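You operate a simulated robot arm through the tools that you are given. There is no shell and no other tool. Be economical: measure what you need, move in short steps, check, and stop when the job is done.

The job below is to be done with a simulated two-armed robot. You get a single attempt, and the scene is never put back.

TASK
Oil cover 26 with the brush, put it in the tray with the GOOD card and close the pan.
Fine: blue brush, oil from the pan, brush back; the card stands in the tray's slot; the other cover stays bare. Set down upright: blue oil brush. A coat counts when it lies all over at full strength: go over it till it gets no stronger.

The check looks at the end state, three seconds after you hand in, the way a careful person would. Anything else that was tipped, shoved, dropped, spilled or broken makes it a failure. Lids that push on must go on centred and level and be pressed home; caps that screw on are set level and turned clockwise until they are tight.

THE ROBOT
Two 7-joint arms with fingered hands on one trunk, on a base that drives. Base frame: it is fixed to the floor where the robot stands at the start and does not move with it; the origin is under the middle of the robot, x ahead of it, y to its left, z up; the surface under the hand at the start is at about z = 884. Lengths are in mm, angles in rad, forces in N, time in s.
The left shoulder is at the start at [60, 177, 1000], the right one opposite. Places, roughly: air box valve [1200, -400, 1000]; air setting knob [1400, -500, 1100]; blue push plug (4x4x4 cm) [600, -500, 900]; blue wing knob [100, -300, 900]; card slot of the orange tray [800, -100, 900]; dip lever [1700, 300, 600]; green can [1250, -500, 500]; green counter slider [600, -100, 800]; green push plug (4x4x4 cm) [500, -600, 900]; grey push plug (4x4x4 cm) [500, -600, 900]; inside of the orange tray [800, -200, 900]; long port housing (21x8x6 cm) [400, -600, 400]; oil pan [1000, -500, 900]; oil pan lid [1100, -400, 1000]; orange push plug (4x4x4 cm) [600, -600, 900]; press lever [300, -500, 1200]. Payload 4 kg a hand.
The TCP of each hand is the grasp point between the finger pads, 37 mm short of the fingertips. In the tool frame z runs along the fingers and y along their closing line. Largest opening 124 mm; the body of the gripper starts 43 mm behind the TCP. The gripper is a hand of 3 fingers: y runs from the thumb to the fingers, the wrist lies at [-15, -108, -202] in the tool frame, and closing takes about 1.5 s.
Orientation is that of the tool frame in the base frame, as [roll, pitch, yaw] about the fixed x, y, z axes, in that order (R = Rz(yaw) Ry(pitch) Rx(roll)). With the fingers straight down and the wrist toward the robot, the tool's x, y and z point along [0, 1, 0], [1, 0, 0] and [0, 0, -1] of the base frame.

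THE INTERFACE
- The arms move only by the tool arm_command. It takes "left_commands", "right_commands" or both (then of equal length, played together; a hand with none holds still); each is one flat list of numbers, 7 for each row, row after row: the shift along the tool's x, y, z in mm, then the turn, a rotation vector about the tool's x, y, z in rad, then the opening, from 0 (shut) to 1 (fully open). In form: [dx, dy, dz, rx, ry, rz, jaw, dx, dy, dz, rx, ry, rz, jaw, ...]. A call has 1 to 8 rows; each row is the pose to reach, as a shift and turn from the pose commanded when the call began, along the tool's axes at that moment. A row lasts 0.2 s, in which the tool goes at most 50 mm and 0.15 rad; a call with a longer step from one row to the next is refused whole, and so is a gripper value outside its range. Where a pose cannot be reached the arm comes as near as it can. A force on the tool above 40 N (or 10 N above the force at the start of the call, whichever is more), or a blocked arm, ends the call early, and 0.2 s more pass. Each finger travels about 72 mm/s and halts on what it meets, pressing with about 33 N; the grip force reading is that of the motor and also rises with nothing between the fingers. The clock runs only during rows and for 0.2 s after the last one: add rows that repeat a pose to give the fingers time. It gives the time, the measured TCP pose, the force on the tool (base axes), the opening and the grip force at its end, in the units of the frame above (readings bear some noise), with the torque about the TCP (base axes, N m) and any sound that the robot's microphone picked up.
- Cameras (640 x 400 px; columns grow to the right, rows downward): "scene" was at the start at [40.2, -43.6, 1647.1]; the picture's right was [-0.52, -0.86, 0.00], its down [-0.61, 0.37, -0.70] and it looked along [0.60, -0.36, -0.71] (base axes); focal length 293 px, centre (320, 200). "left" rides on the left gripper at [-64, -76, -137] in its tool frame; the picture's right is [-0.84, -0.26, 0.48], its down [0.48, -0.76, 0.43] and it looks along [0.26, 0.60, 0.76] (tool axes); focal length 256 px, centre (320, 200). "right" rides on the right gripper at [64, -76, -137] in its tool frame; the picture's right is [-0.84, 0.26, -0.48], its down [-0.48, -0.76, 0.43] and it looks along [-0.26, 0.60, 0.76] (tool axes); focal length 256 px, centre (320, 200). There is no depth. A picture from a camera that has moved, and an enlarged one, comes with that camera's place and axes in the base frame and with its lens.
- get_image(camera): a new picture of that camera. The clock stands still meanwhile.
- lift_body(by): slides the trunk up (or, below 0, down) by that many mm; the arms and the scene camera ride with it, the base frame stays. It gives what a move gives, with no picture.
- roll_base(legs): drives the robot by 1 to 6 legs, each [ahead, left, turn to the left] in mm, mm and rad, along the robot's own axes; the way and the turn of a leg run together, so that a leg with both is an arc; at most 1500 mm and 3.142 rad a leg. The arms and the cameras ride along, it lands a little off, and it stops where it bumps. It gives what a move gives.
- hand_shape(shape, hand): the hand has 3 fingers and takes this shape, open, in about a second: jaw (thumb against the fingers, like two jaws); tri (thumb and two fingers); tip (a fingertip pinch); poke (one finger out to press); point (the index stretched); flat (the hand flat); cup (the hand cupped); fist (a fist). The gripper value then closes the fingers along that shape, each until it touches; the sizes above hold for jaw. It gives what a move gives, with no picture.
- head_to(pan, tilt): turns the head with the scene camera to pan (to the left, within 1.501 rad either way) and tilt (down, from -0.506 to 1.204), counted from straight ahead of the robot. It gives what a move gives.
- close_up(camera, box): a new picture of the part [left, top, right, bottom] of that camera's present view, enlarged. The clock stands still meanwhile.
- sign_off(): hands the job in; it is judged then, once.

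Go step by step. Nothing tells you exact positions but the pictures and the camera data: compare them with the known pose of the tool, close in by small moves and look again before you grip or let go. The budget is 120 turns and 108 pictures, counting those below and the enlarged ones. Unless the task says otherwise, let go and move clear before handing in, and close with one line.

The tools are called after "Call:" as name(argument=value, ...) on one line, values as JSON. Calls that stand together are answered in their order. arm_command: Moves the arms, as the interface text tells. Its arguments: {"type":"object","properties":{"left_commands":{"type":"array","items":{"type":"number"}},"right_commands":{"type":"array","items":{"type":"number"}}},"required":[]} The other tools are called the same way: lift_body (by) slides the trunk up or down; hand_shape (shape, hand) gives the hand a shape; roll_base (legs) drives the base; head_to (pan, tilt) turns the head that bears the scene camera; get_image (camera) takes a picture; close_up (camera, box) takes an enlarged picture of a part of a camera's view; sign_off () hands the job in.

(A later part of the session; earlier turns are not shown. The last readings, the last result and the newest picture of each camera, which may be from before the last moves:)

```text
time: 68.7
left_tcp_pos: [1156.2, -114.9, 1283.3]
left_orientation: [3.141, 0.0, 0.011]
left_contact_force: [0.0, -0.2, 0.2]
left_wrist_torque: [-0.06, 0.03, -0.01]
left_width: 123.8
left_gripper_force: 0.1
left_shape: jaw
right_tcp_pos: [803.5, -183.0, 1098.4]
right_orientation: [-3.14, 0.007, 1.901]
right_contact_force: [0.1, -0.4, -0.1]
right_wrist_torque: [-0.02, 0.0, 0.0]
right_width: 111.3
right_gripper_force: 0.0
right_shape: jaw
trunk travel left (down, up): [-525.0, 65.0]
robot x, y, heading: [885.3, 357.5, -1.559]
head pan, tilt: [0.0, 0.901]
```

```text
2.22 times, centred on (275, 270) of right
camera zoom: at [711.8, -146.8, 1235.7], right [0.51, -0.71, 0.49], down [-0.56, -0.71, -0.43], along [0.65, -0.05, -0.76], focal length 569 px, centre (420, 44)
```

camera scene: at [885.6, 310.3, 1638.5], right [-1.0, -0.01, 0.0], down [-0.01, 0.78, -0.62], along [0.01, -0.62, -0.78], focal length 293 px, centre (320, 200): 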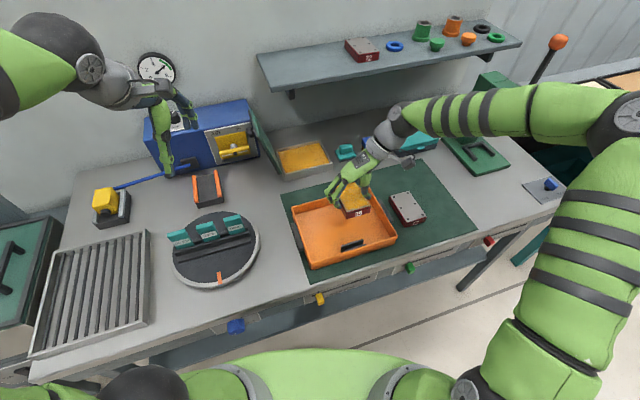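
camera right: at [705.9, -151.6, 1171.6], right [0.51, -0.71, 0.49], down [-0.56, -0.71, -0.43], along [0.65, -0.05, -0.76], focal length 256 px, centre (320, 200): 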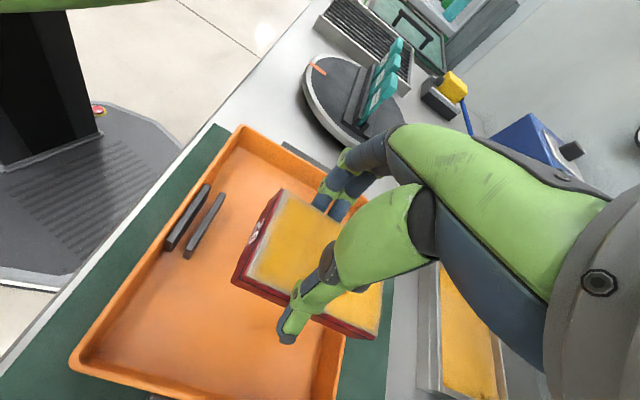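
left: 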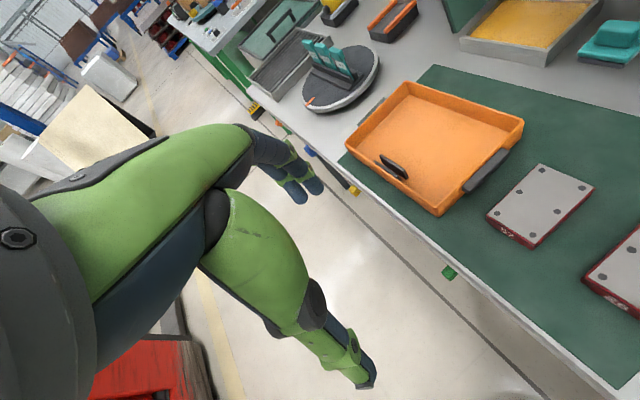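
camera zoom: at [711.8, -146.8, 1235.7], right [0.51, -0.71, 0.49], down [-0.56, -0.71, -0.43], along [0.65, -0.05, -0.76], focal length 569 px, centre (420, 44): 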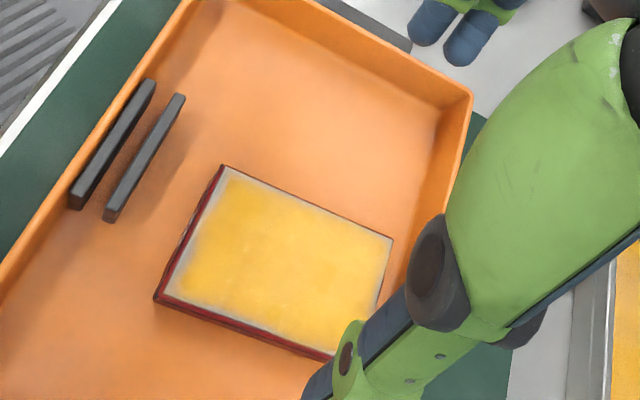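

The coat fades by only the same thin rim on all sides, so it's complete. Now the card: I park the right arm aside and back the base off a little so the left hand reaches both turntable and slot.

Call:
arm_command(right_commands=[5, -36, -20, 0, 0, 0, 1, 15, -72, -40, 0, 0, 0, 1, 30, -108, -60, 0, 0, 0, 1, 45, -144, -80, 0, 0, 0, 1, 60, -180, -100, 0, 0, 0, 1, 75, -216, -100, 0, 0, 0, 1, 90, -252, -100, 0, 0, 0, 1, 105, -288, -100, 0, 0, 0, 1])

Call:
roll_base(legs=[[-110, 40, 0]])

Call:
get_image(camera="scene")

Call:
get_image(camera="left")

```text
time: 70.5
left_tcp_pos: [1156.5, -115.1, 1283.6]
left_orientation: [3.142, 0.0, 0.008]
left_contact_force: [-0.9, -0.1, 0.0]
left_wrist_torque: [-0.02, -0.03, 0.01]
left_width: 123.7
left_gripper_force: 0.1
left_shape: jaw
right_tcp_pos: [489.7, -179.7, 1197.4]
right_orientation: [-3.14, 0.011, 1.902]
right_contact_force: [-0.5, -1.1, 0.2]
right_wrist_torque: [-0.03, 0.0, -0.01]
right_width: 123.7
right_gripper_force: 0.0
right_shape: jaw
trunk travel left (down, up): [-525.0, 65.0]
robot x, y, heading: [881.3, 355.6, -1.565]
head pan, tilt: [0.0, 0.901]
```

```text
time: 71.7
left_tcp_pos: [1196.9, -5.0, 1283.6]
left_orientation: [3.14, 0.001, 0.013]
left_contact_force: [0.0, 0.4, 0.4]
left_wrist_torque: [-0.02, 0.0, -0.03]
left_width: 123.6
left_gripper_force: 0.1
left_shape: jaw
right_tcp_pos: [531.9, -68.9, 1198.1]
right_orientation: [-3.138, 0.008, 1.903]
right_contact_force: [-0.5, 0.5, 0.9]
right_wrist_torque: [0.0, -0.01, -0.03]
right_width: 123.4
right_gripper_force: 0.1
right_shape: jaw
trunk travel left (down, up): [-525.0, 65.0]
robot x, y, heading: [923.9, 466.4, -1.56]
head pan, tilt: [0.0, 0.901]
```

```text
47 pictures are left
camera scene: at [923.8, 421.7, 1638.6], right [-1.0, -0.01, 0.0], down [-0.01, 0.78, -0.62], along [0.01, -0.62, -0.78], focal length 293 px, centre (320, 200)
```

scene: 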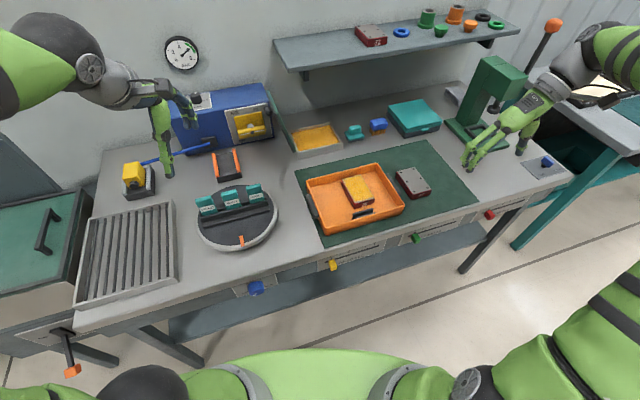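

```text
46 pictures are left
camera left: at [1131.9, 71.2, 1420.7], right [-0.84, 0.25, -0.48], down [0.47, 0.77, -0.44], along [0.26, -0.6, -0.76], focal length 256 px, centre (320, 200)
```

left: 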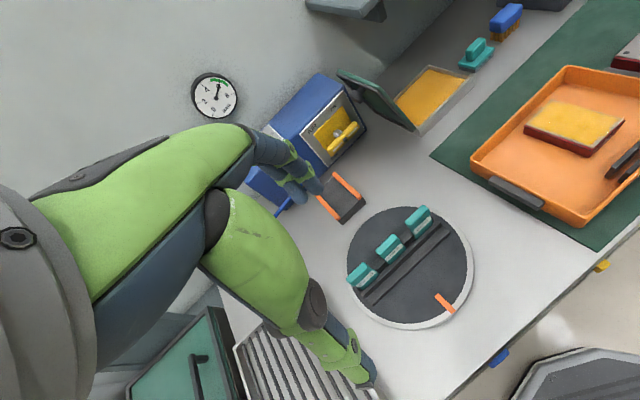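

Call:
close_up(camera="scene", box=[190, 170, 290, 250])

Call:
close_up(camera="left", box=[340, 190, 480, 330])

Call:
close_up(camera="scene", box=[300, 155, 420, 250])

```text
5.00 times, centred on (240, 210) of scene
camera zoom: at [923.8, 421.7, 1638.6], right [-1.0, -0.01, 0.0], down [-0.01, 0.78, -0.62], along [0.01, -0.62, -0.78], focal length 1465 px, centre (720, 150)
```

zoom: 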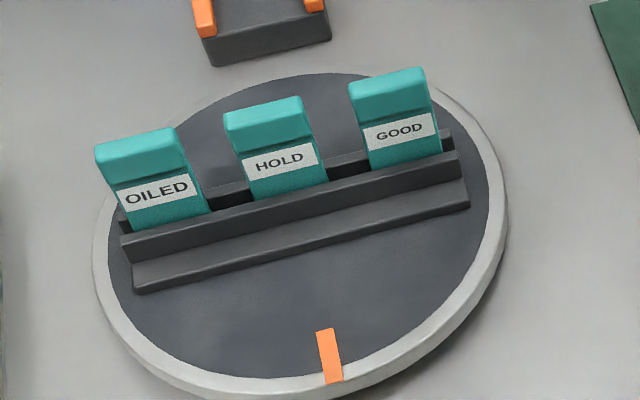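

```text
2.86 times, centred on (410, 260) of left
camera zoom: at [1131.9, 71.2, 1420.7], right [-0.84, 0.25, -0.48], down [0.47, 0.77, -0.44], along [0.26, -0.6, -0.76], focal length 731 px, centre (63, 29)
```

zoom: 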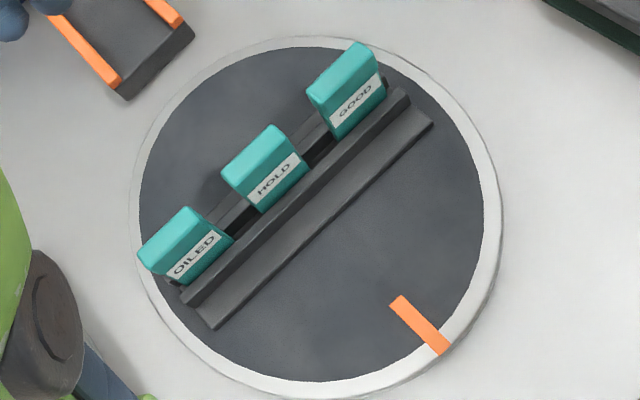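

```text
4.21 times, centred on (360, 202) of scene
camera zoom: at [923.8, 421.7, 1638.6], right [-1.0, -0.01, 0.0], down [-0.01, 0.78, -0.62], along [0.01, -0.62, -0.78], focal length 1234 px, centre (152, 190)
```

zoom: 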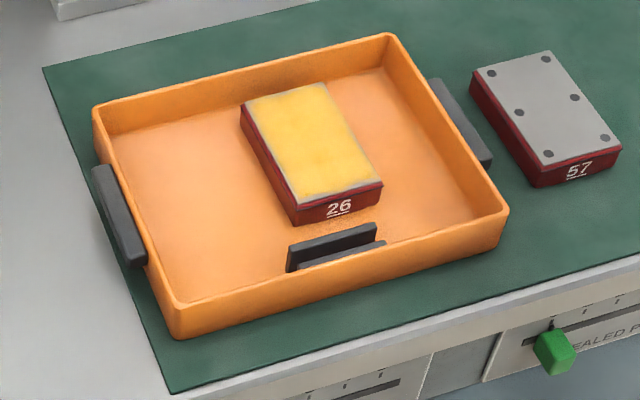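

GOOD card head triangulates to about (1118,-124), z 984–1008, roughly 43 mm wide and 13 mm thick. I bring the left hand above it, turned to match.

Call:
arm_command(left_commands=[-13, 20, 25, 0, 0, -0.05, 1, -27, 40, 60, 0, 0, -0.11, 1, -40, 60, 95, 0, 0, -0.17, 1, -53, 79, 130, 0, 0, -0.22, 1, -67, 99, 160, 0, 0, -0.28, 1, -80, 118, 184, 0, 0, -0.333, 1])

Call:
get_image(camera="left")

Call:
close_up(camera="scene", box=[180, 140, 300, 240])

```text
time: 73.1
left_tcp_pos: [1114.9, -126.0, 1099.7]
left_orientation: [3.141, -0.001, 0.348]
left_contact_force: [0.2, 0.1, -0.8]
left_wrist_torque: [-0.03, -0.04, -0.04]
left_width: 123.7
left_gripper_force: 0.0
left_shape: jaw
right_tcp_pos: [530.4, -70.5, 1196.1]
right_orientation: [-3.14, 0.007, 1.905]
right_contact_force: [0.0, 0.1, -0.7]
right_wrist_torque: [0.01, -0.03, 0.03]
right_width: 123.7
right_gripper_force: 0.1
right_shape: jaw
trunk travel left (down, up): [-525.0, 65.0]
robot x, y, heading: [919.6, 468.7, -1.555]
head pan, tilt: [0.0, 0.901]
```

```text
42 pictures are left
camera left: at [1029.1, -75.9, 1236.0], right [-0.87, -0.04, -0.48], down [0.2, 0.88, -0.44], along [0.44, -0.48, -0.76], focal length 256 px, centre (320, 200)
```

left: 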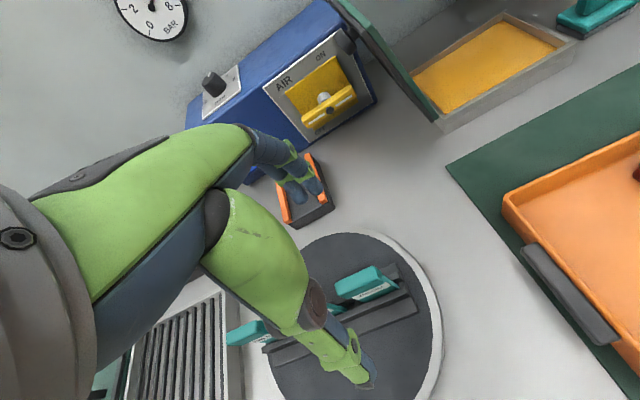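

```text
4.00 times, centred on (240, 190) of scene
camera zoom: at [922.6, 418.8, 1638.5], right [-1.0, -0.01, 0.0], down [-0.01, 0.78, -0.62], along [0.01, -0.62, -0.78], focal length 1172 px, centre (640, 240)
```

zoom: 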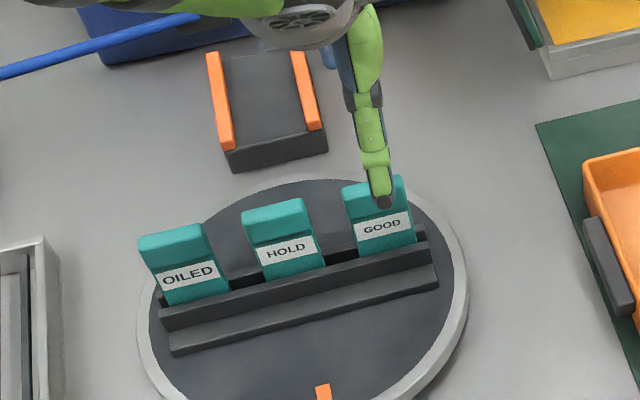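

The head projects exactly where predicted, so alignment is good to a couple of mm. I descend and close gently.

Call:
arm_command(left_commands=[2, 0, 40, 0, 0, 0, 0.8, 2, 0, 70, 0, 0, 0, 0.6, 2, 0, 84, 0, 0, 0, 0.5, 2, 0, 84, 0, 0, 0, 0.5])

Call:
get_image(camera="left")

Call:
close_up(camera="scene", box=[200, 150, 300, 230])

```text
time: 74.1
left_tcp_pos: [1116.6, -124.9, 1018.2]
left_orientation: [-3.141, 0.0, 0.346]
left_contact_force: [-0.5, -0.3, -1.1]
left_wrist_torque: [0.03, -0.03, 0.01]
left_width: 62.3
left_gripper_force: 0.1
left_shape: jaw
right_tcp_pos: [530.3, -70.3, 1197.8]
right_orientation: [-3.139, 0.008, 1.903]
right_contact_force: [-0.3, 0.1, -0.4]
right_wrist_torque: [-0.02, -0.03, 0.0]
right_width: 123.6
right_gripper_force: 0.1
right_shape: jaw
trunk travel left (down, up): [-525.0, 65.0]
robot x, y, heading: [920.9, 465.1, -1.557]
head pan, tilt: [0.0, 0.901]
```

```text
40 pictures are left
camera left: at [1032.5, -74.2, 1154.1], right [-0.88, -0.04, -0.48], down [0.2, 0.88, -0.44], along [0.44, -0.48, -0.76], focal length 256 px, centre (320, 200)
```

left: 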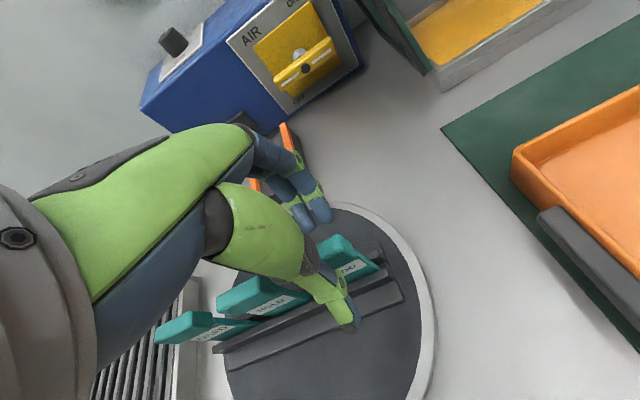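

```text
5.00 times, centred on (250, 190) of scene
camera zoom: at [923.0, 419.8, 1638.5], right [-1.0, -0.01, 0.0], down [-0.01, 0.78, -0.62], along [0.01, -0.62, -0.78], focal length 1465 px, centre (670, 250)
```

zoom: 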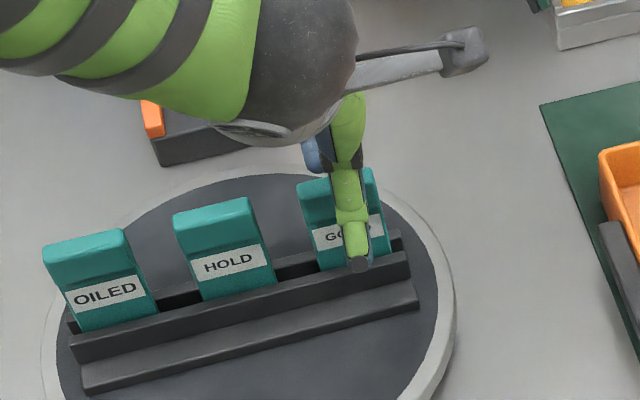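

Thumb is in front and fingers behind the card. Closing.

Call:
arm_command(left_commands=[0, 0, 2, 0, 0, 0, 0.35, 0, 0, 2, 0, 0, 0, 0.2, 0, 0, 2, 0, 0, 0, 0.1, 0, 0, 2, 0, 0, 0, 0, 0, 0, 2, 0, 0, 0, 0, 0, 0, 2, 0, 0, 0, 0, 0, 0, 2, 0, 0, 0, 0])

Call:
close_up(camera="scene", box=[200, 150, 300, 230])

```text
time: 75.7
left_tcp_pos: [1117.9, -124.1, 1015.4]
left_orientation: [3.138, 0.0, 0.345]
left_contact_force: [-2.2, -3.3, 6.3]
left_wrist_torque: [-0.53, -0.05, -0.11]
left_width: 11.8
left_gripper_force: 33.2
left_shape: jaw
right_tcp_pos: [530.3, -70.4, 1197.9]
right_orientation: [-3.14, 0.008, 1.903]
right_contact_force: [-0.5, 0.0, 0.2]
right_wrist_torque: [0.01, -0.04, 0.02]
right_width: 123.7
right_gripper_force: 0.0
right_shape: jaw
trunk travel left (down, up): [-525.0, 65.0]
robot x, y, heading: [922.2, 466.8, -1.559]
head pan, tilt: [0.0, 0.901]
```

```text
5.00 times, centred on (250, 190) of scene
camera zoom: at [922.6, 419.8, 1638.5], right [-1.0, -0.01, 0.0], down [-0.01, 0.78, -0.62], along [0.01, -0.62, -0.78], focal length 1465 px, centre (670, 250)
```

zoom: 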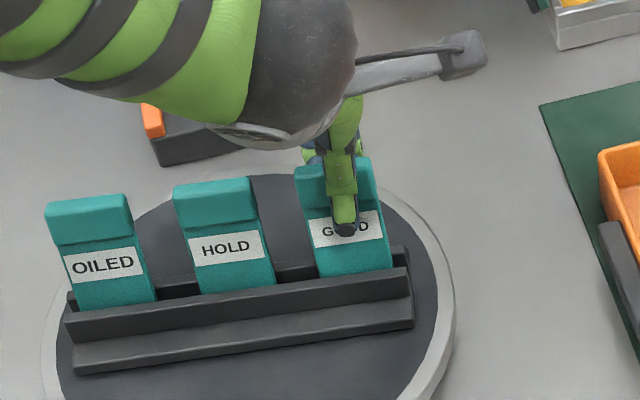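

The pinch twisted the free turntable about 0.145 rad. Since I hold the card, I turn it back by the same amount about the turntable's centre (≈1188,-94) before lifting.

Call:
arm_command(left_commands=[0.2, 3.5, 0, 0, 0, -0.05, 0, 0.4, 7.3, 0, 0, 0, -0.1, 0, 0.6, 11, 0, 0, 0, -0.145, 0, 0.6, 11, 0, 0, 0, -0.145, 0])

Call:
close_up(camera="scene", box=[190, 170, 290, 250])

```text
time: 76.7
left_tcp_pos: [1122.9, -134.1, 1016.1]
left_orientation: [3.14, 0.0, 0.489]
left_contact_force: [-3.6, -2.6, 10.1]
left_wrist_torque: [-0.49, -0.12, -0.14]
left_width: 11.7
left_gripper_force: 32.8
left_shape: jaw
right_tcp_pos: [531.8, -70.7, 1198.3]
right_orientation: [-3.139, 0.009, 1.903]
right_contact_force: [-0.1, -0.3, -0.2]
right_wrist_torque: [-0.01, 0.0, -0.02]
right_width: 123.7
right_gripper_force: 0.1
right_shape: jaw
trunk travel left (down, up): [-525.0, 65.0]
robot x, y, heading: [920.7, 462.5, -1.562]
head pan, tilt: [0.0, 0.901]
```

```text
5.00 times, centred on (240, 210) of scene
camera zoom: at [922.5, 420.0, 1638.6], right [-1.0, -0.01, 0.0], down [-0.01, 0.78, -0.62], along [0.01, -0.62, -0.78], focal length 1465 px, centre (720, 150)
```

zoom: 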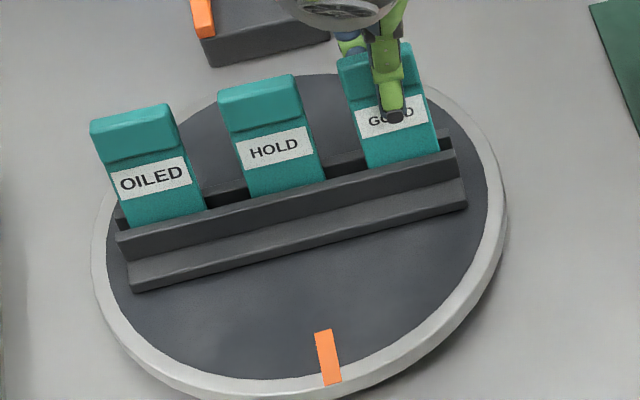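

The turntable is back in its original orientation. Now I lift the card straight out.

Call:
arm_command(left_commands=[0, 0, -15, 0, 0, 0, 0, 0, 0, -35, 0, 0, 0, 0, 0, 0, -70, 0, 0, 0, 0, 0, 0, -110, 0, 0, 0, 0])

Call:
close_up(camera="scene", box=[190, 130, 310, 250])

Call:
close_up(camera="left", box=[220, 160, 480, 360])

```text
time: 77.7
left_tcp_pos: [1122.3, -133.0, 1124.6]
left_orientation: [3.14, -0.001, 0.491]
left_contact_force: [0.6, 0.8, -0.9]
left_wrist_torque: [0.0, 0.01, 0.03]
left_width: 10.1
left_gripper_force: 32.9
left_shape: jaw
right_tcp_pos: [530.2, -70.3, 1199.2]
right_orientation: [-3.138, 0.009, 1.903]
right_contact_force: [-0.5, 0.1, 0.0]
right_wrist_torque: [0.01, -0.05, -0.03]
right_width: 123.9
right_gripper_force: 0.1
right_shape: jaw
trunk travel left (down, up): [-525.0, 65.0]
robot x, y, heading: [924.1, 467.9, -1.557]
head pan, tilt: [0.0, 0.901]
```

```text
3.33 times, centred on (250, 190) of scene
camera zoom: at [923.1, 420.1, 1638.4], right [-1.0, -0.01, 0.0], down [-0.01, 0.78, -0.62], along [0.01, -0.62, -0.78], focal length 977 px, centre (553, 233)
```

zoom: 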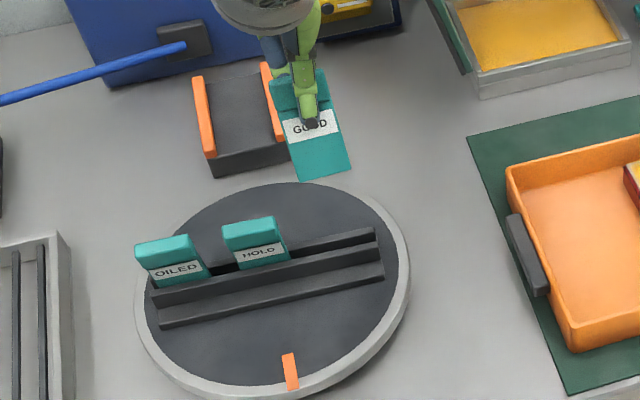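

```text
2.00 times, centred on (350, 260) of left
camera zoom: at [1031.1, -95.8, 1261.0], right [-0.86, -0.17, -0.48], down [0.07, 0.9, -0.43], along [0.51, -0.41, -0.76], focal length 512 px, centre (260, 80)
```

zoom: 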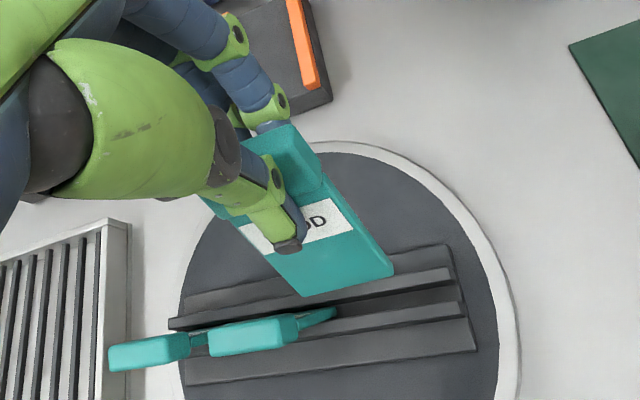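

Card is out; the other two are as before. It hangs leaning back a bit in the grip (bottom ~20 mm toward the robot). I carry it over the tray slot (centre ≈ 796,-93) while correcting part of the lean.

Call:
arm_command(left_commands=[-39, -24, 0, 0, 0, 0, 0, -78, -48, 0, -0.03, 0, 0, 0, -117, -72, 0, -0.06, 0, 0, 0, -156, -96, 0, -0.1, 0, 0, 0, -195, -120, 0, -0.14, 0, 0, 0, -234, -144, 0, -0.17, 0, 0, 0, -273, -169, 0, -0.2, 0, 0, 0])

Call:
close_up(camera="scene", box=[310, 150, 410, 240])

Call:
close_up(camera="left", box=[260, 180, 460, 380])

Call:
get_image(camera="right")

```text
time: 79.3
left_tcp_pos: [801.5, -113.9, 1121.6]
left_orientation: [2.939, 0.001, 0.49]
left_contact_force: [-0.5, -0.3, 0.6]
left_wrist_torque: [0.01, 0.0, 0.0]
left_width: 10.2
left_gripper_force: 32.9
left_shape: jaw
right_tcp_pos: [530.2, -69.9, 1197.5]
right_orientation: [-3.14, 0.009, 1.902]
right_contact_force: [-0.3, 0.0, -0.4]
right_wrist_torque: [-0.03, -0.03, -0.04]
right_width: 123.8
right_gripper_force: 0.0
right_shape: jaw
trunk travel left (down, up): [-525.0, 65.0]
robot x, y, heading: [916.8, 467.0, -1.562]
head pan, tilt: [0.0, 0.901]
```

```text
4.44 times, centred on (360, 195) of scene
camera zoom: at [921.5, 419.6, 1638.5], right [-1.0, -0.01, 0.0], down [-0.01, 0.78, -0.62], along [0.01, -0.62, -0.78], focal length 1302 px, centre (142, 222)
```

zoom: 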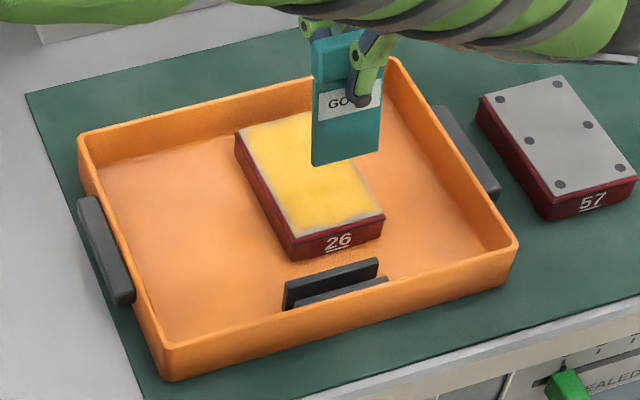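

```text
2.00 times, centred on (360, 280) of left
camera zoom: at [696.5, -54.5, 1240.7], right [-0.81, -0.26, -0.52], down [0.12, 0.81, -0.58], along [0.57, -0.53, -0.63], focal length 512 px, centre (240, 40)
```

zoom: 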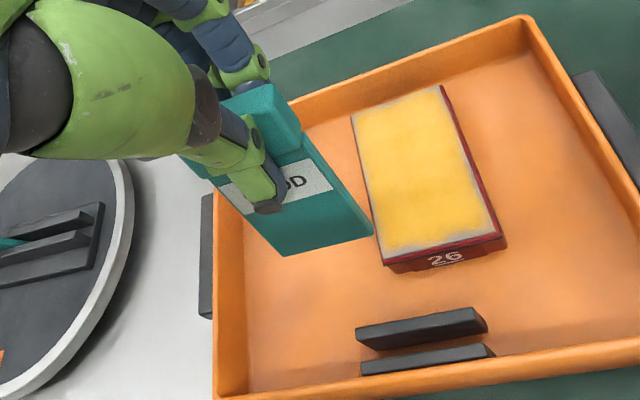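

```text
32 pictures are left
camera right: at [437.5, -33.8, 1333.9], right [0.52, -0.7, 0.49], down [-0.56, -0.71, -0.43], along [0.65, -0.05, -0.76], focal length 256 px, centre (320, 200)
```

right: 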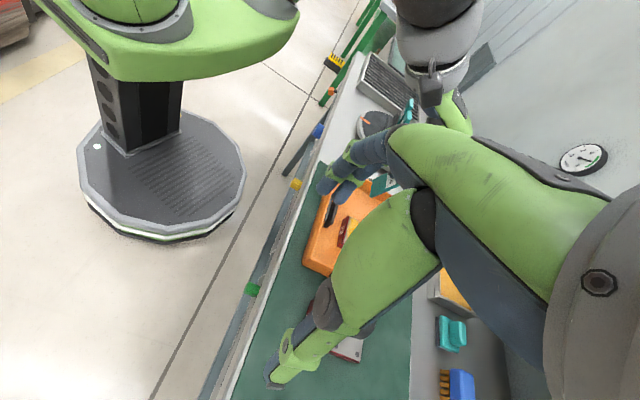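

The remaining lean measures about 0.22 rad. I correct that and the yaw, and shift so the bottom edge sits above the slot.

Call:
arm_command(left_commands=[3, -15, -3, -0.1, -0.03, -0.02, 0, 5.7, -33, -6.8, -0.211, -0.07, -0.04, 0, 5.7, -33, -6.8, -0.211, -0.07, -0.04, 0])

Call:
close_up(camera="scene", box=[320, 150, 390, 240])

Call:
close_up(camera="left", box=[260, 180, 460, 380])

```text
time: 80.1
left_tcp_pos: [791.8, -80.2, 1122.9]
left_orientation: [2.73, 0.079, 0.507]
left_contact_force: [1.0, 0.6, 0.1]
left_wrist_torque: [-0.02, -0.04, 0.01]
left_width: 10.0
left_gripper_force: 33.1
left_shape: jaw
right_tcp_pos: [532.0, -70.8, 1197.5]
right_orientation: [-3.138, 0.009, 1.906]
right_contact_force: [0.0, -0.7, -0.4]
right_wrist_torque: [-0.01, -0.02, -0.02]
right_width: 123.5
right_gripper_force: 0.0
right_shape: jaw
trunk travel left (down, up): [-525.0, 65.0]
robot x, y, heading: [920.3, 467.1, -1.559]
head pan, tilt: [0.0, 0.901]
```

```text
4.44 times, centred on (355, 195) of scene
camera zoom: at [923.0, 419.3, 1638.5], right [-1.0, -0.01, 0.0], down [-0.01, 0.78, -0.62], along [0.01, -0.62, -0.78], focal length 1302 px, centre (164, 222)
```

zoom: 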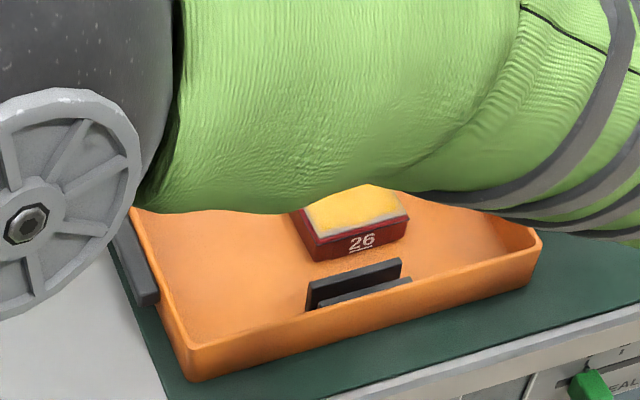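

```text
2.00 times, centred on (360, 280) of left
camera zoom: at [683.2, 0.7, 1221.7], right [-0.79, -0.39, -0.48], down [0.12, 0.66, -0.74], along [0.6, -0.64, -0.48], focal length 512 px, centre (240, 40)
```

zoom: 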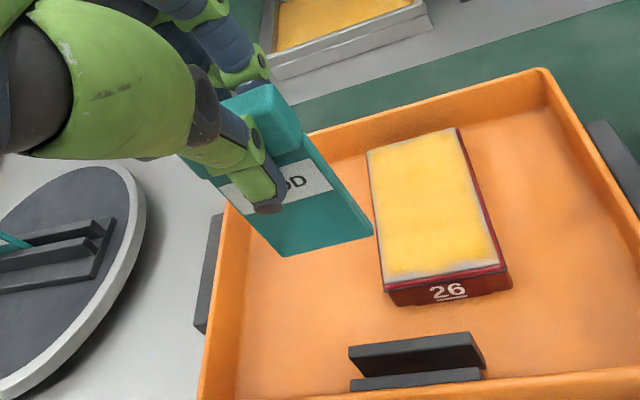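

My left forearm now blocks the scene view, so I'll use the right hand's camera from the side, where the lean shows directly.

Call:
arm_command(right_commands=[-33, 10, 27, 0, 0, 0, 1, -67, 20, 54, 0, 0, 0, 1, -100, 30, 81, 0, 0, 0, 1, -133, 41, 107, 0, 0, 0, 1, -167, 51, 134, 0, 0, 0, 1])

Call:
close_up(camera="right", box=[200, 0, 420, 200])

```text
time: 81.3
left_tcp_pos: [792.2, -81.6, 1121.7]
left_orientation: [2.73, 0.08, 0.506]
left_contact_force: [-0.3, -0.2, -0.7]
left_wrist_torque: [0.01, 0.0, -0.02]
left_width: 9.8
left_gripper_force: 32.7
left_shape: jaw
right_tcp_pos: [633.4, -217.5, 1062.1]
right_orientation: [-3.14, 0.006, 1.902]
right_contact_force: [-0.5, 0.2, -0.7]
right_wrist_torque: [0.02, 0.01, -0.01]
right_width: 123.5
right_gripper_force: 0.0
right_shape: jaw
trunk travel left (down, up): [-525.0, 65.0]
robot x, y, heading: [921.9, 465.8, -1.558]
head pan, tilt: [0.0, 0.901]
```

```text
2.00 times, centred on (310, 100) of right
camera zoom: at [542.2, -180.7, 1200.4], right [0.52, -0.7, 0.49], down [-0.56, -0.71, -0.43], along [0.65, -0.05, -0.76], focal length 512 px, centre (340, 400)
```

zoom: 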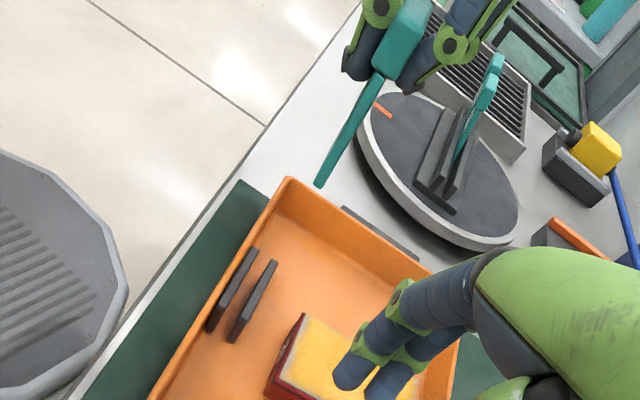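

The side view shows the card edge-on and, against a projected vertical, now upright. I zoom in to line its bottom up with the slot.

Call:
close_up(camera="right", box=[240, 80, 340, 180])

```text
4.00 times, centred on (290, 130) of right
camera zoom: at [542.2, -180.7, 1200.4], right [0.52, -0.7, 0.49], down [-0.56, -0.71, -0.43], along [0.65, -0.05, -0.76], focal length 1024 px, centre (440, 480)
```

zoom: 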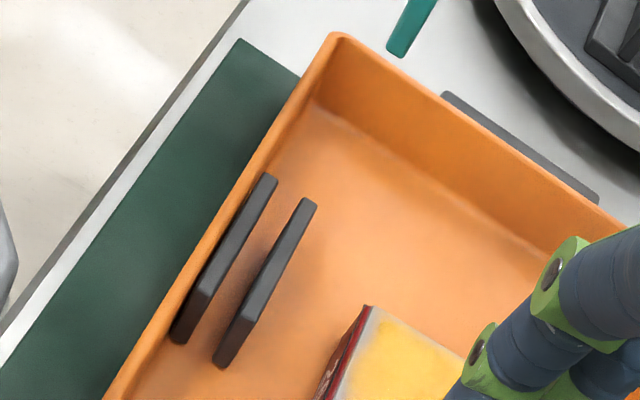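

Slot gap centre is (795.5,-93.4), about 11 mm wide; card ~5 mm thick. I lower to just above the rails with a 3 mm correction and look again.

Call:
arm_command(left_commands=[2.7, -13.5, 28.5, 0, 0, 0, 0, 5.4, -27, 57, 0, 0, 0, 0, 8.1, -40.6, 85.6, 0, 0, 0, 0, 8.1, -40.6, 85.6, 0, 0, 0, 0])

Call:
close_up(camera="right", box=[240, 60, 360, 180])

Call:
close_up(camera="left", box=[290, 220, 430, 380])

```text
time: 82.3
left_tcp_pos: [791.5, -76.8, 1026.3]
left_orientation: [2.731, 0.078, 0.506]
left_contact_force: [-0.1, 0.0, 0.7]
left_wrist_torque: [0.01, -0.02, -0.04]
left_width: 10.1
left_gripper_force: 32.7
left_shape: jaw
right_tcp_pos: [634.5, -216.9, 1064.6]
right_orientation: [-3.139, 0.007, 1.905]
right_contact_force: [0.6, -0.4, 0.2]
right_wrist_torque: [0.02, -0.05, -0.04]
right_width: 123.6
right_gripper_force: 0.1
right_shape: jaw
trunk travel left (down, up): [-525.0, 65.0]
robot x, y, heading: [920.3, 466.9, -1.56]
head pan, tilt: [0.0, 0.901]
```

```text
3.33 times, centred on (300, 120) of right
camera zoom: at [542.1, -179.5, 1201.4], right [0.52, -0.7, 0.49], down [-0.56, -0.71, -0.43], along [0.65, -0.05, -0.76], focal length 853 px, centre (387, 467)
```

zoom: 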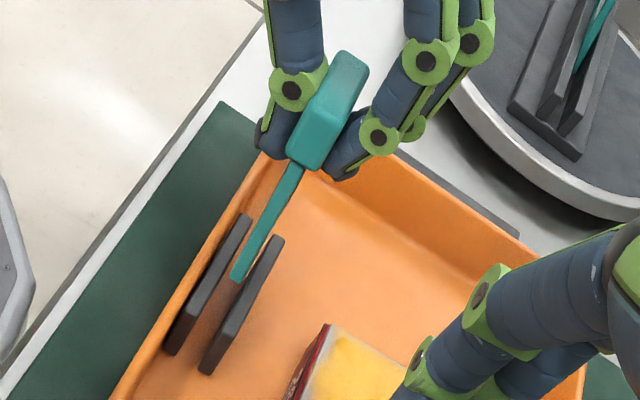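

```text
2.50 times, centred on (360, 300) of left
camera zoom: at [682.9, 4.8, 1126.5], right [-0.79, -0.39, -0.48], down [0.12, 0.66, -0.74], along [0.6, -0.64, -0.48], focal length 640 px, centre (220, -50)
```

zoom: 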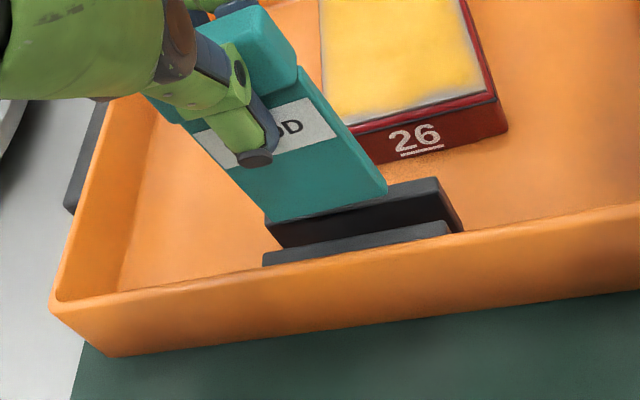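

The card is centred but its yaw is about 0.09 rad off the slot. I correct that, lower a few mm and check.

Call:
arm_command(left_commands=[1.6, -0.5, -0.4, 0.0072, -0.0359, 0.0822, 0, 2.2, -3.7, 6.9, 0.0072, -0.0359, 0.0822, 0, 2.2, -3.7, 6.9, 0.0072, -0.0359, 0.0822, 0])

Call:
close_up(camera="right", box=[250, 90, 330, 170])

Call:
close_up(camera="left", box=[310, 260, 430, 350])

```text
time: 83.1
left_tcp_pos: [792.2, -75.7, 1019.6]
left_orientation: [2.729, 0.078, 0.417]
left_contact_force: [-0.6, 0.4, -0.5]
left_wrist_torque: [0.0, -0.02, -0.01]
left_width: 9.7
left_gripper_force: 33.8
left_shape: jaw
right_tcp_pos: [634.0, -216.5, 1064.4]
right_orientation: [-3.138, 0.008, 1.904]
right_contact_force: [-0.4, -0.4, 0.1]
right_wrist_torque: [-0.01, -0.03, 0.02]
right_width: 123.6
right_gripper_force: 0.1
right_shape: jaw
trunk travel left (down, up): [-525.0, 65.0]
robot x, y, heading: [918.6, 466.6, -1.558]
head pan, tilt: [0.0, 0.901]
```

```text
5.00 times, centred on (290, 130) of right
camera zoom: at [542.0, -179.5, 1201.4], right [0.52, -0.7, 0.49], down [-0.56, -0.71, -0.43], along [0.65, -0.05, -0.76], focal length 1280 px, centre (470, 550)
```

zoom: 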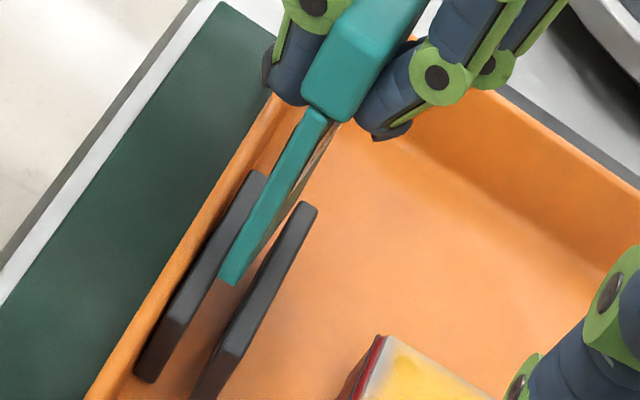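

```text
4.44 times, centred on (370, 305) of left
camera zoom: at [691.4, 14.8, 1120.2], right [-0.82, -0.32, -0.48], down [0.18, 0.65, -0.74], along [0.54, -0.69, -0.48], focal length 1138 px, centre (98, -267)
```

zoom: 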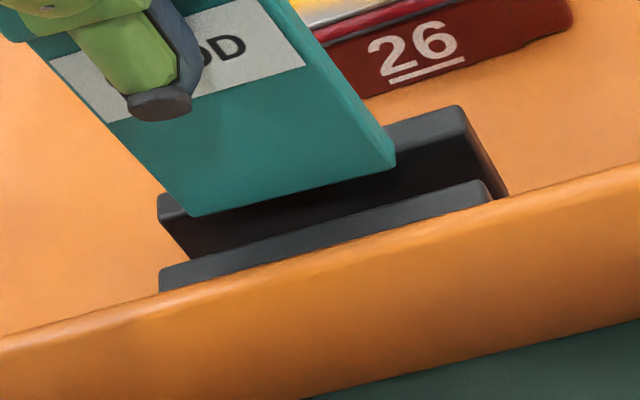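

Bottom edge is just above the gap; I nudge 1.5 mm away from the front rail and lower 25 mm, watching the force.

Call:
arm_command(left_commands=[-0.1, 1.35, 0.6, 0, 0, 0, 0, 0.67, -2.65, 9.7, 0, 0, 0, 0, 1.25, -5.6, 16.5, 0, 0, 0, 0, 1.84, -8.65, 23.4, 0, 0, 0, 0])

Call:
close_up(camera="right", box=[250, 90, 330, 170])

```text
time: 84.0
left_tcp_pos: [789.9, -82.5, 1010.3]
left_orientation: [2.717, 0.095, 0.415]
left_contact_force: [-1.8, 1.0, 18.9]
left_wrist_torque: [-0.26, -0.1, -0.02]
left_width: 7.7
left_gripper_force: 32.8
left_shape: jaw
right_tcp_pos: [634.5, -215.4, 1064.1]
right_orientation: [-3.138, 0.009, 1.902]
right_contact_force: [1.2, -1.0, 0.7]
right_wrist_torque: [0.01, -0.01, 0.01]
right_width: 123.9
right_gripper_force: 0.1
right_shape: jaw
trunk travel left (down, up): [-525.0, 65.0]
robot x, y, heading: [923.2, 469.2, -1.559]
head pan, tilt: [0.0, 0.901]
stopped in row 4 (left hand): the force on the tool passed its limit at 45 N (the readings are from after the stop); the commanded pose is now the measured one
```

```text
5.00 times, centred on (290, 130) of right
camera zoom: at [541.7, -179.3, 1201.1], right [0.52, -0.7, 0.49], down [-0.56, -0.71, -0.43], along [0.65, -0.05, -0.76], focal length 1280 px, centre (470, 550)
```

zoom: 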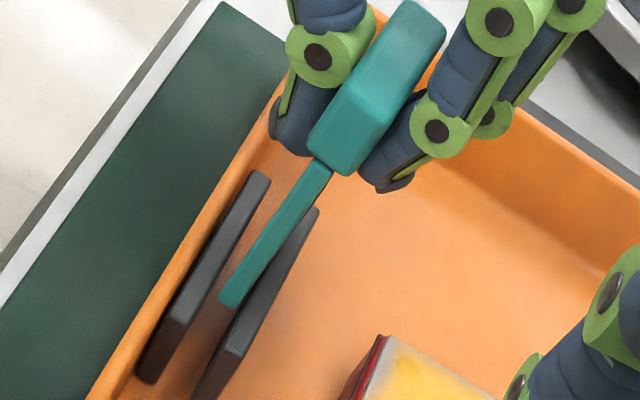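

It touched a rail and stopped. I look from the left camera to see which edge caught.

Call:
close_up(camera="left", box=[310, 250, 450, 360])

```text
3.64 times, centred on (380, 305) of left
camera zoom: at [689.5, 10.9, 1109.0], right [-0.82, -0.32, -0.46], down [0.17, 0.64, -0.75], along [0.54, -0.7, -0.47], focal length 931 px, centre (102, -182)
```

zoom: 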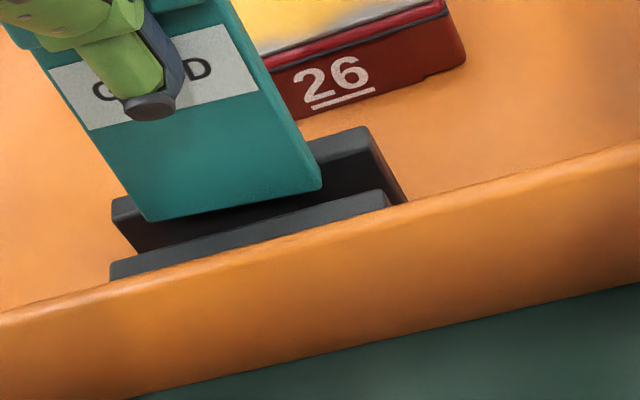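

The +u end caught the far rail: the card has swung about 0.12 rad. I lift 5 mm, correct yaw and a slight lean, and look.

Call:
arm_command(left_commands=[-0.5, 2, -4.5, 0, 0, 0, 0, -1.8, -2.4, -6.4, -0.06, 0.049, -0.109, 0, -1.8, -2.4, -6.4, -0.06, 0.049, -0.109, 0])

Call:
close_up(camera="left", box=[310, 250, 450, 360])

Call:
close_up(camera="right", box=[250, 90, 330, 170])

```text
time: 84.8
left_tcp_pos: [787.7, -77.1, 1010.6]
left_orientation: [2.675, 0.09, 0.538]
left_contact_force: [0.1, -0.5, -0.4]
left_wrist_torque: [-0.03, -0.02, -0.04]
left_width: 8.2
left_gripper_force: 33.2
left_shape: jaw
right_tcp_pos: [636.0, -216.9, 1063.4]
right_orientation: [-3.14, 0.008, 1.901]
right_contact_force: [0.5, -0.2, -0.5]
right_wrist_torque: [0.0, 0.01, 0.01]
right_width: 123.8
right_gripper_force: 0.1
right_shape: jaw
trunk travel left (down, up): [-525.0, 65.0]
robot x, y, heading: [920.7, 469.6, -1.563]
head pan, tilt: [0.0, 0.901]
```

```text
3.64 times, centred on (380, 305) of left
camera zoom: at [674.7, 6.0, 1104.0], right [-0.77, -0.44, -0.47], down [0.11, 0.63, -0.77], along [0.63, -0.64, -0.43], focal length 931 px, centre (102, -182)
```

zoom: 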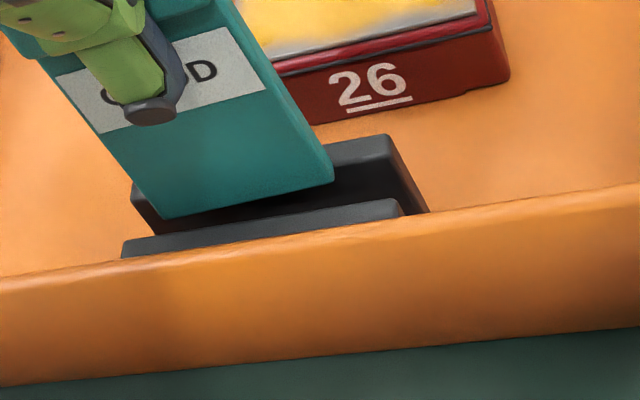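

```text
5.00 times, centred on (290, 130) of right
camera zoom: at [541.9, -179.5, 1201.2], right [0.52, -0.7, 0.49], down [-0.56, -0.71, -0.43], along [0.65, -0.05, -0.76], focal length 1280 px, centre (470, 550)
```

zoom: 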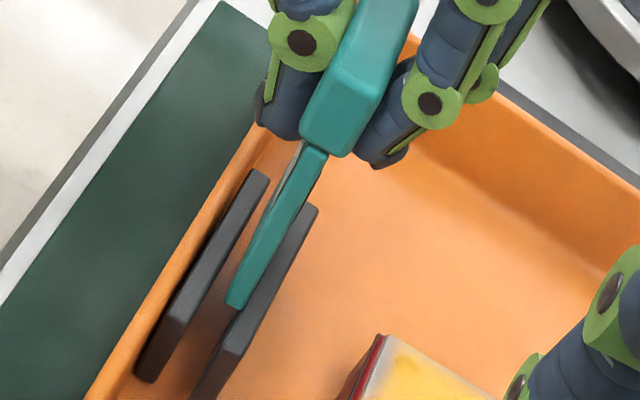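

Slightly over-rotated and ~2 mm toward the far rail. I correct by 0.055 rad and 2 mm and lower again.

Call:
arm_command(left_commands=[1.46, -1.87, -1.1, 0.0049, -0.0246, 0.0489, 0, 2.0, -4.56, 4.25, 0.0049, -0.0246, 0.0489, 0, 2.4, -6.35, 7.8, 0.0049, -0.0246, 0.0489, 0, 2.72, -8.1, 11.4, 0.0049, -0.0246, 0.0489, 0])

Call:
close_up(camera="right", box=[250, 90, 330, 170])

```text
time: 85.8
left_tcp_pos: [786.4, -74.0, 997.9]
left_orientation: [2.673, 0.091, 0.481]
left_contact_force: [-0.8, -0.2, 0.4]
left_wrist_torque: [-0.01, 0.01, 0.01]
left_width: 8.4
left_gripper_force: 33.7
left_shape: jaw
right_tcp_pos: [633.7, -214.7, 1063.6]
right_orientation: [-3.138, 0.005, 1.903]
right_contact_force: [0.8, 1.0, 0.4]
right_wrist_torque: [0.0, 0.01, -0.02]
right_width: 123.6
right_gripper_force: 0.1
right_shape: jaw
trunk travel left (down, up): [-525.0, 65.0]
robot x, y, heading: [921.4, 466.2, -1.555]
head pan, tilt: [0.0, 0.901]
```

```text
5.00 times, centred on (290, 130) of right
camera zoom: at [541.5, -179.5, 1201.2], right [0.52, -0.7, 0.49], down [-0.56, -0.71, -0.43], along [0.65, -0.05, -0.76], focal length 1280 px, centre (470, 550)
```

zoom: 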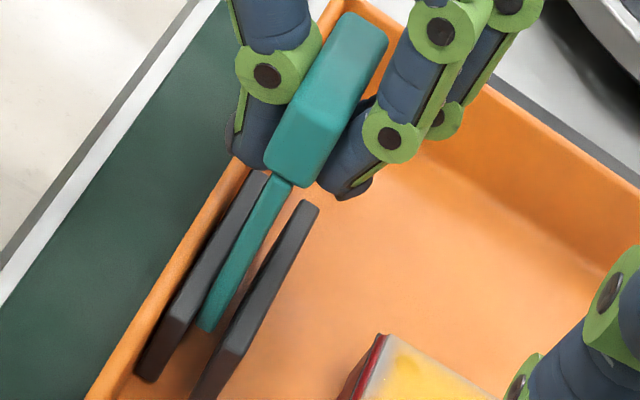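

The card's bottom has entered the slot with no force. I continue down another 22 mm.

Call:
arm_command(left_commands=[0.5, -2.5, 4.9, 0, 0, 0, 0, 1, -4.9, 9.8, 0, 0, 0, 0, 1.5, -7.4, 14.6, 0, 0, 0, 0, 2.0, -9.9, 19.5, 0, 0, 0, 0])

Call:
close_up(camera="right", box=[250, 90, 330, 170])

```text
time: 86.8
left_tcp_pos: [787.5, -73.9, 976.0]
left_orientation: [2.672, 0.092, 0.479]
left_contact_force: [-0.4, 0.0, 4.6]
left_wrist_torque: [-0.12, -0.07, -0.03]
left_width: 7.8
left_gripper_force: 33.1
left_shape: jaw
right_tcp_pos: [634.3, -216.3, 1064.6]
right_orientation: [-3.14, 0.01, 1.903]
right_contact_force: [0.4, 0.7, 0.9]
right_wrist_torque: [-0.01, 0.0, 0.0]
right_width: 123.6
right_gripper_force: 0.1
right_shape: jaw
trunk travel left (down, up): [-525.0, 65.0]
robot x, y, heading: [923.8, 466.7, -1.558]
head pan, tilt: [0.0, 0.901]
```

```text
5.00 times, centred on (290, 130) of right
camera zoom: at [541.6, -179.1, 1201.6], right [0.52, -0.7, 0.49], down [-0.56, -0.71, -0.43], along [0.65, -0.05, -0.76], focal length 1280 px, centre (470, 550)
```

zoom: 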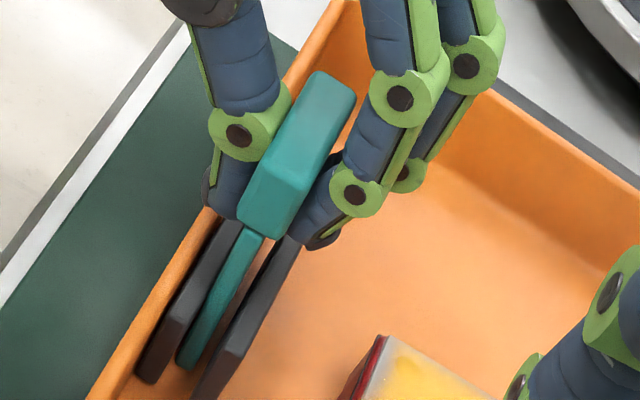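

The card stands on the slot floor. I open the fingers a little and rise.

Call:
arm_command(left_commands=[0, 0, 0, 0, 0, 0, 0.15, 0, 0, 0, 0, 0, 0, 0.3, 0, 0, 0, 0, 0, 0, 0.4, 0, 0, 0, 0, 0, 0, 0.4])

Call:
close_up(camera="right", box=[230, 60, 350, 180])

```text
time: 87.8
left_tcp_pos: [788.0, -72.9, 975.3]
left_orientation: [2.673, 0.092, 0.48]
left_contact_force: [0.0, 0.2, 0.4]
left_wrist_torque: [-0.01, 0.0, 0.01]
left_width: 49.0
left_gripper_force: 0.1
left_shape: jaw
right_tcp_pos: [632.3, -216.6, 1063.7]
right_orientation: [-3.139, 0.01, 1.901]
right_contact_force: [0.0, 0.2, -0.5]
right_wrist_torque: [0.01, 0.03, 0.0]
right_width: 123.4
right_gripper_force: 0.0
right_shape: jaw
trunk travel left (down, up): [-525.0, 65.0]
robot x, y, heading: [922.1, 465.3, -1.558]
head pan, tilt: [0.0, 0.901]
```

```text
3.33 times, centred on (290, 120) of right
camera zoom: at [541.5, -179.3, 1201.3], right [0.52, -0.7, 0.49], down [-0.56, -0.71, -0.43], along [0.65, -0.05, -0.76], focal length 853 px, centre (420, 467)
```

zoom: 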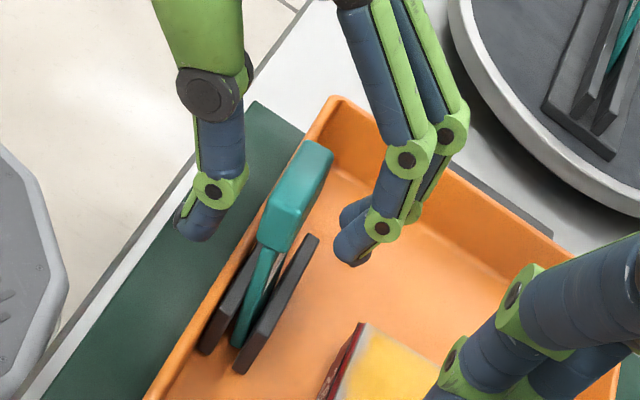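

The card stands in the slot. I raise the left hand straight up and clear.

Call:
arm_command(left_commands=[-3.4, 16.9, -33.3, 0, 0, 0, 0.45, -6.8, 33.7, -66.6, 0, 0, 0, 0.6, -10.3, 50.6, -100, 0, 0, 0, 0.8, -13.7, 67.4, -133, 0, 0, 0, 1, -18, 89, -175, 0, 0, 0, 1])

Call:
arm_command(left_commands=[20, -30, -10, 0.1, 0, 0, 1, 50, -60, -20, 0.2, 0, 0, 1, 90, -80, -30, 0.3, 0, 0, 1, 130, -100, -40, 0.4, 0, 0, 1, 170, -110, -50, 0.45, 0, 0, 1, 210, -110, -60, 0.45, 0, 0, 1, 250, -100, -60, 0.45, 0, 0, 1])

Call:
get_image(camera="scene")

```text
time: 89.0
left_tcp_pos: [787.5, -77.1, 1173.4]
left_orientation: [2.673, 0.093, 0.48]
left_contact_force: [-0.6, -0.3, -0.4]
left_wrist_torque: [-0.02, 0.02, -0.01]
left_width: 123.9
left_gripper_force: 0.1
left_shape: jaw
right_tcp_pos: [634.4, -215.5, 1062.9]
right_orientation: [-3.139, 0.009, 1.899]
right_contact_force: [-0.1, 0.9, -0.6]
right_wrist_torque: [-0.02, 0.01, 0.0]
right_width: 123.7
right_gripper_force: 0.0
right_shape: jaw
trunk travel left (down, up): [-525.0, 65.0]
robot x, y, heading: [925.6, 464.1, -1.56]
head pan, tilt: [0.0, 0.901]
```

```text
time: 90.6
left_tcp_pos: [955.0, 141.4, 1156.1]
left_orientation: [3.124, 0.092, 0.48]
left_contact_force: [-0.5, 0.8, 0.0]
left_wrist_torque: [0.0, -0.01, -0.01]
left_width: 123.5
left_gripper_force: 0.1
left_shape: jaw
right_tcp_pos: [635.2, -216.4, 1065.6]
right_orientation: [-3.138, 0.009, 1.903]
right_contact_force: [0.0, 0.2, 0.3]
right_wrist_torque: [-0.01, -0.04, 0.0]
right_width: 123.8
right_gripper_force: 0.1
right_shape: jaw
trunk travel left (down, up): [-525.0, 65.0]
robot x, y, heading: [920.5, 466.4, -1.558]
head pan, tilt: [0.0, 0.901]
```

```text
16 pictures are left
camera scene: at [924.2, 419.9, 1638.5], right [-1.0, -0.01, 0.0], down [-0.01, 0.78, -0.62], along [0.01, -0.62, -0.78], focal length 293 px, centre (320, 200)
```

scene: 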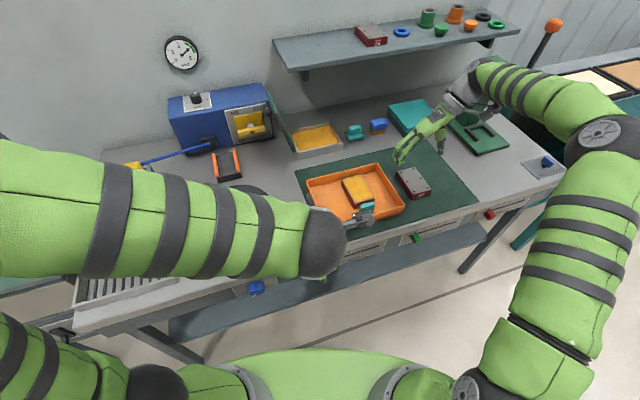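

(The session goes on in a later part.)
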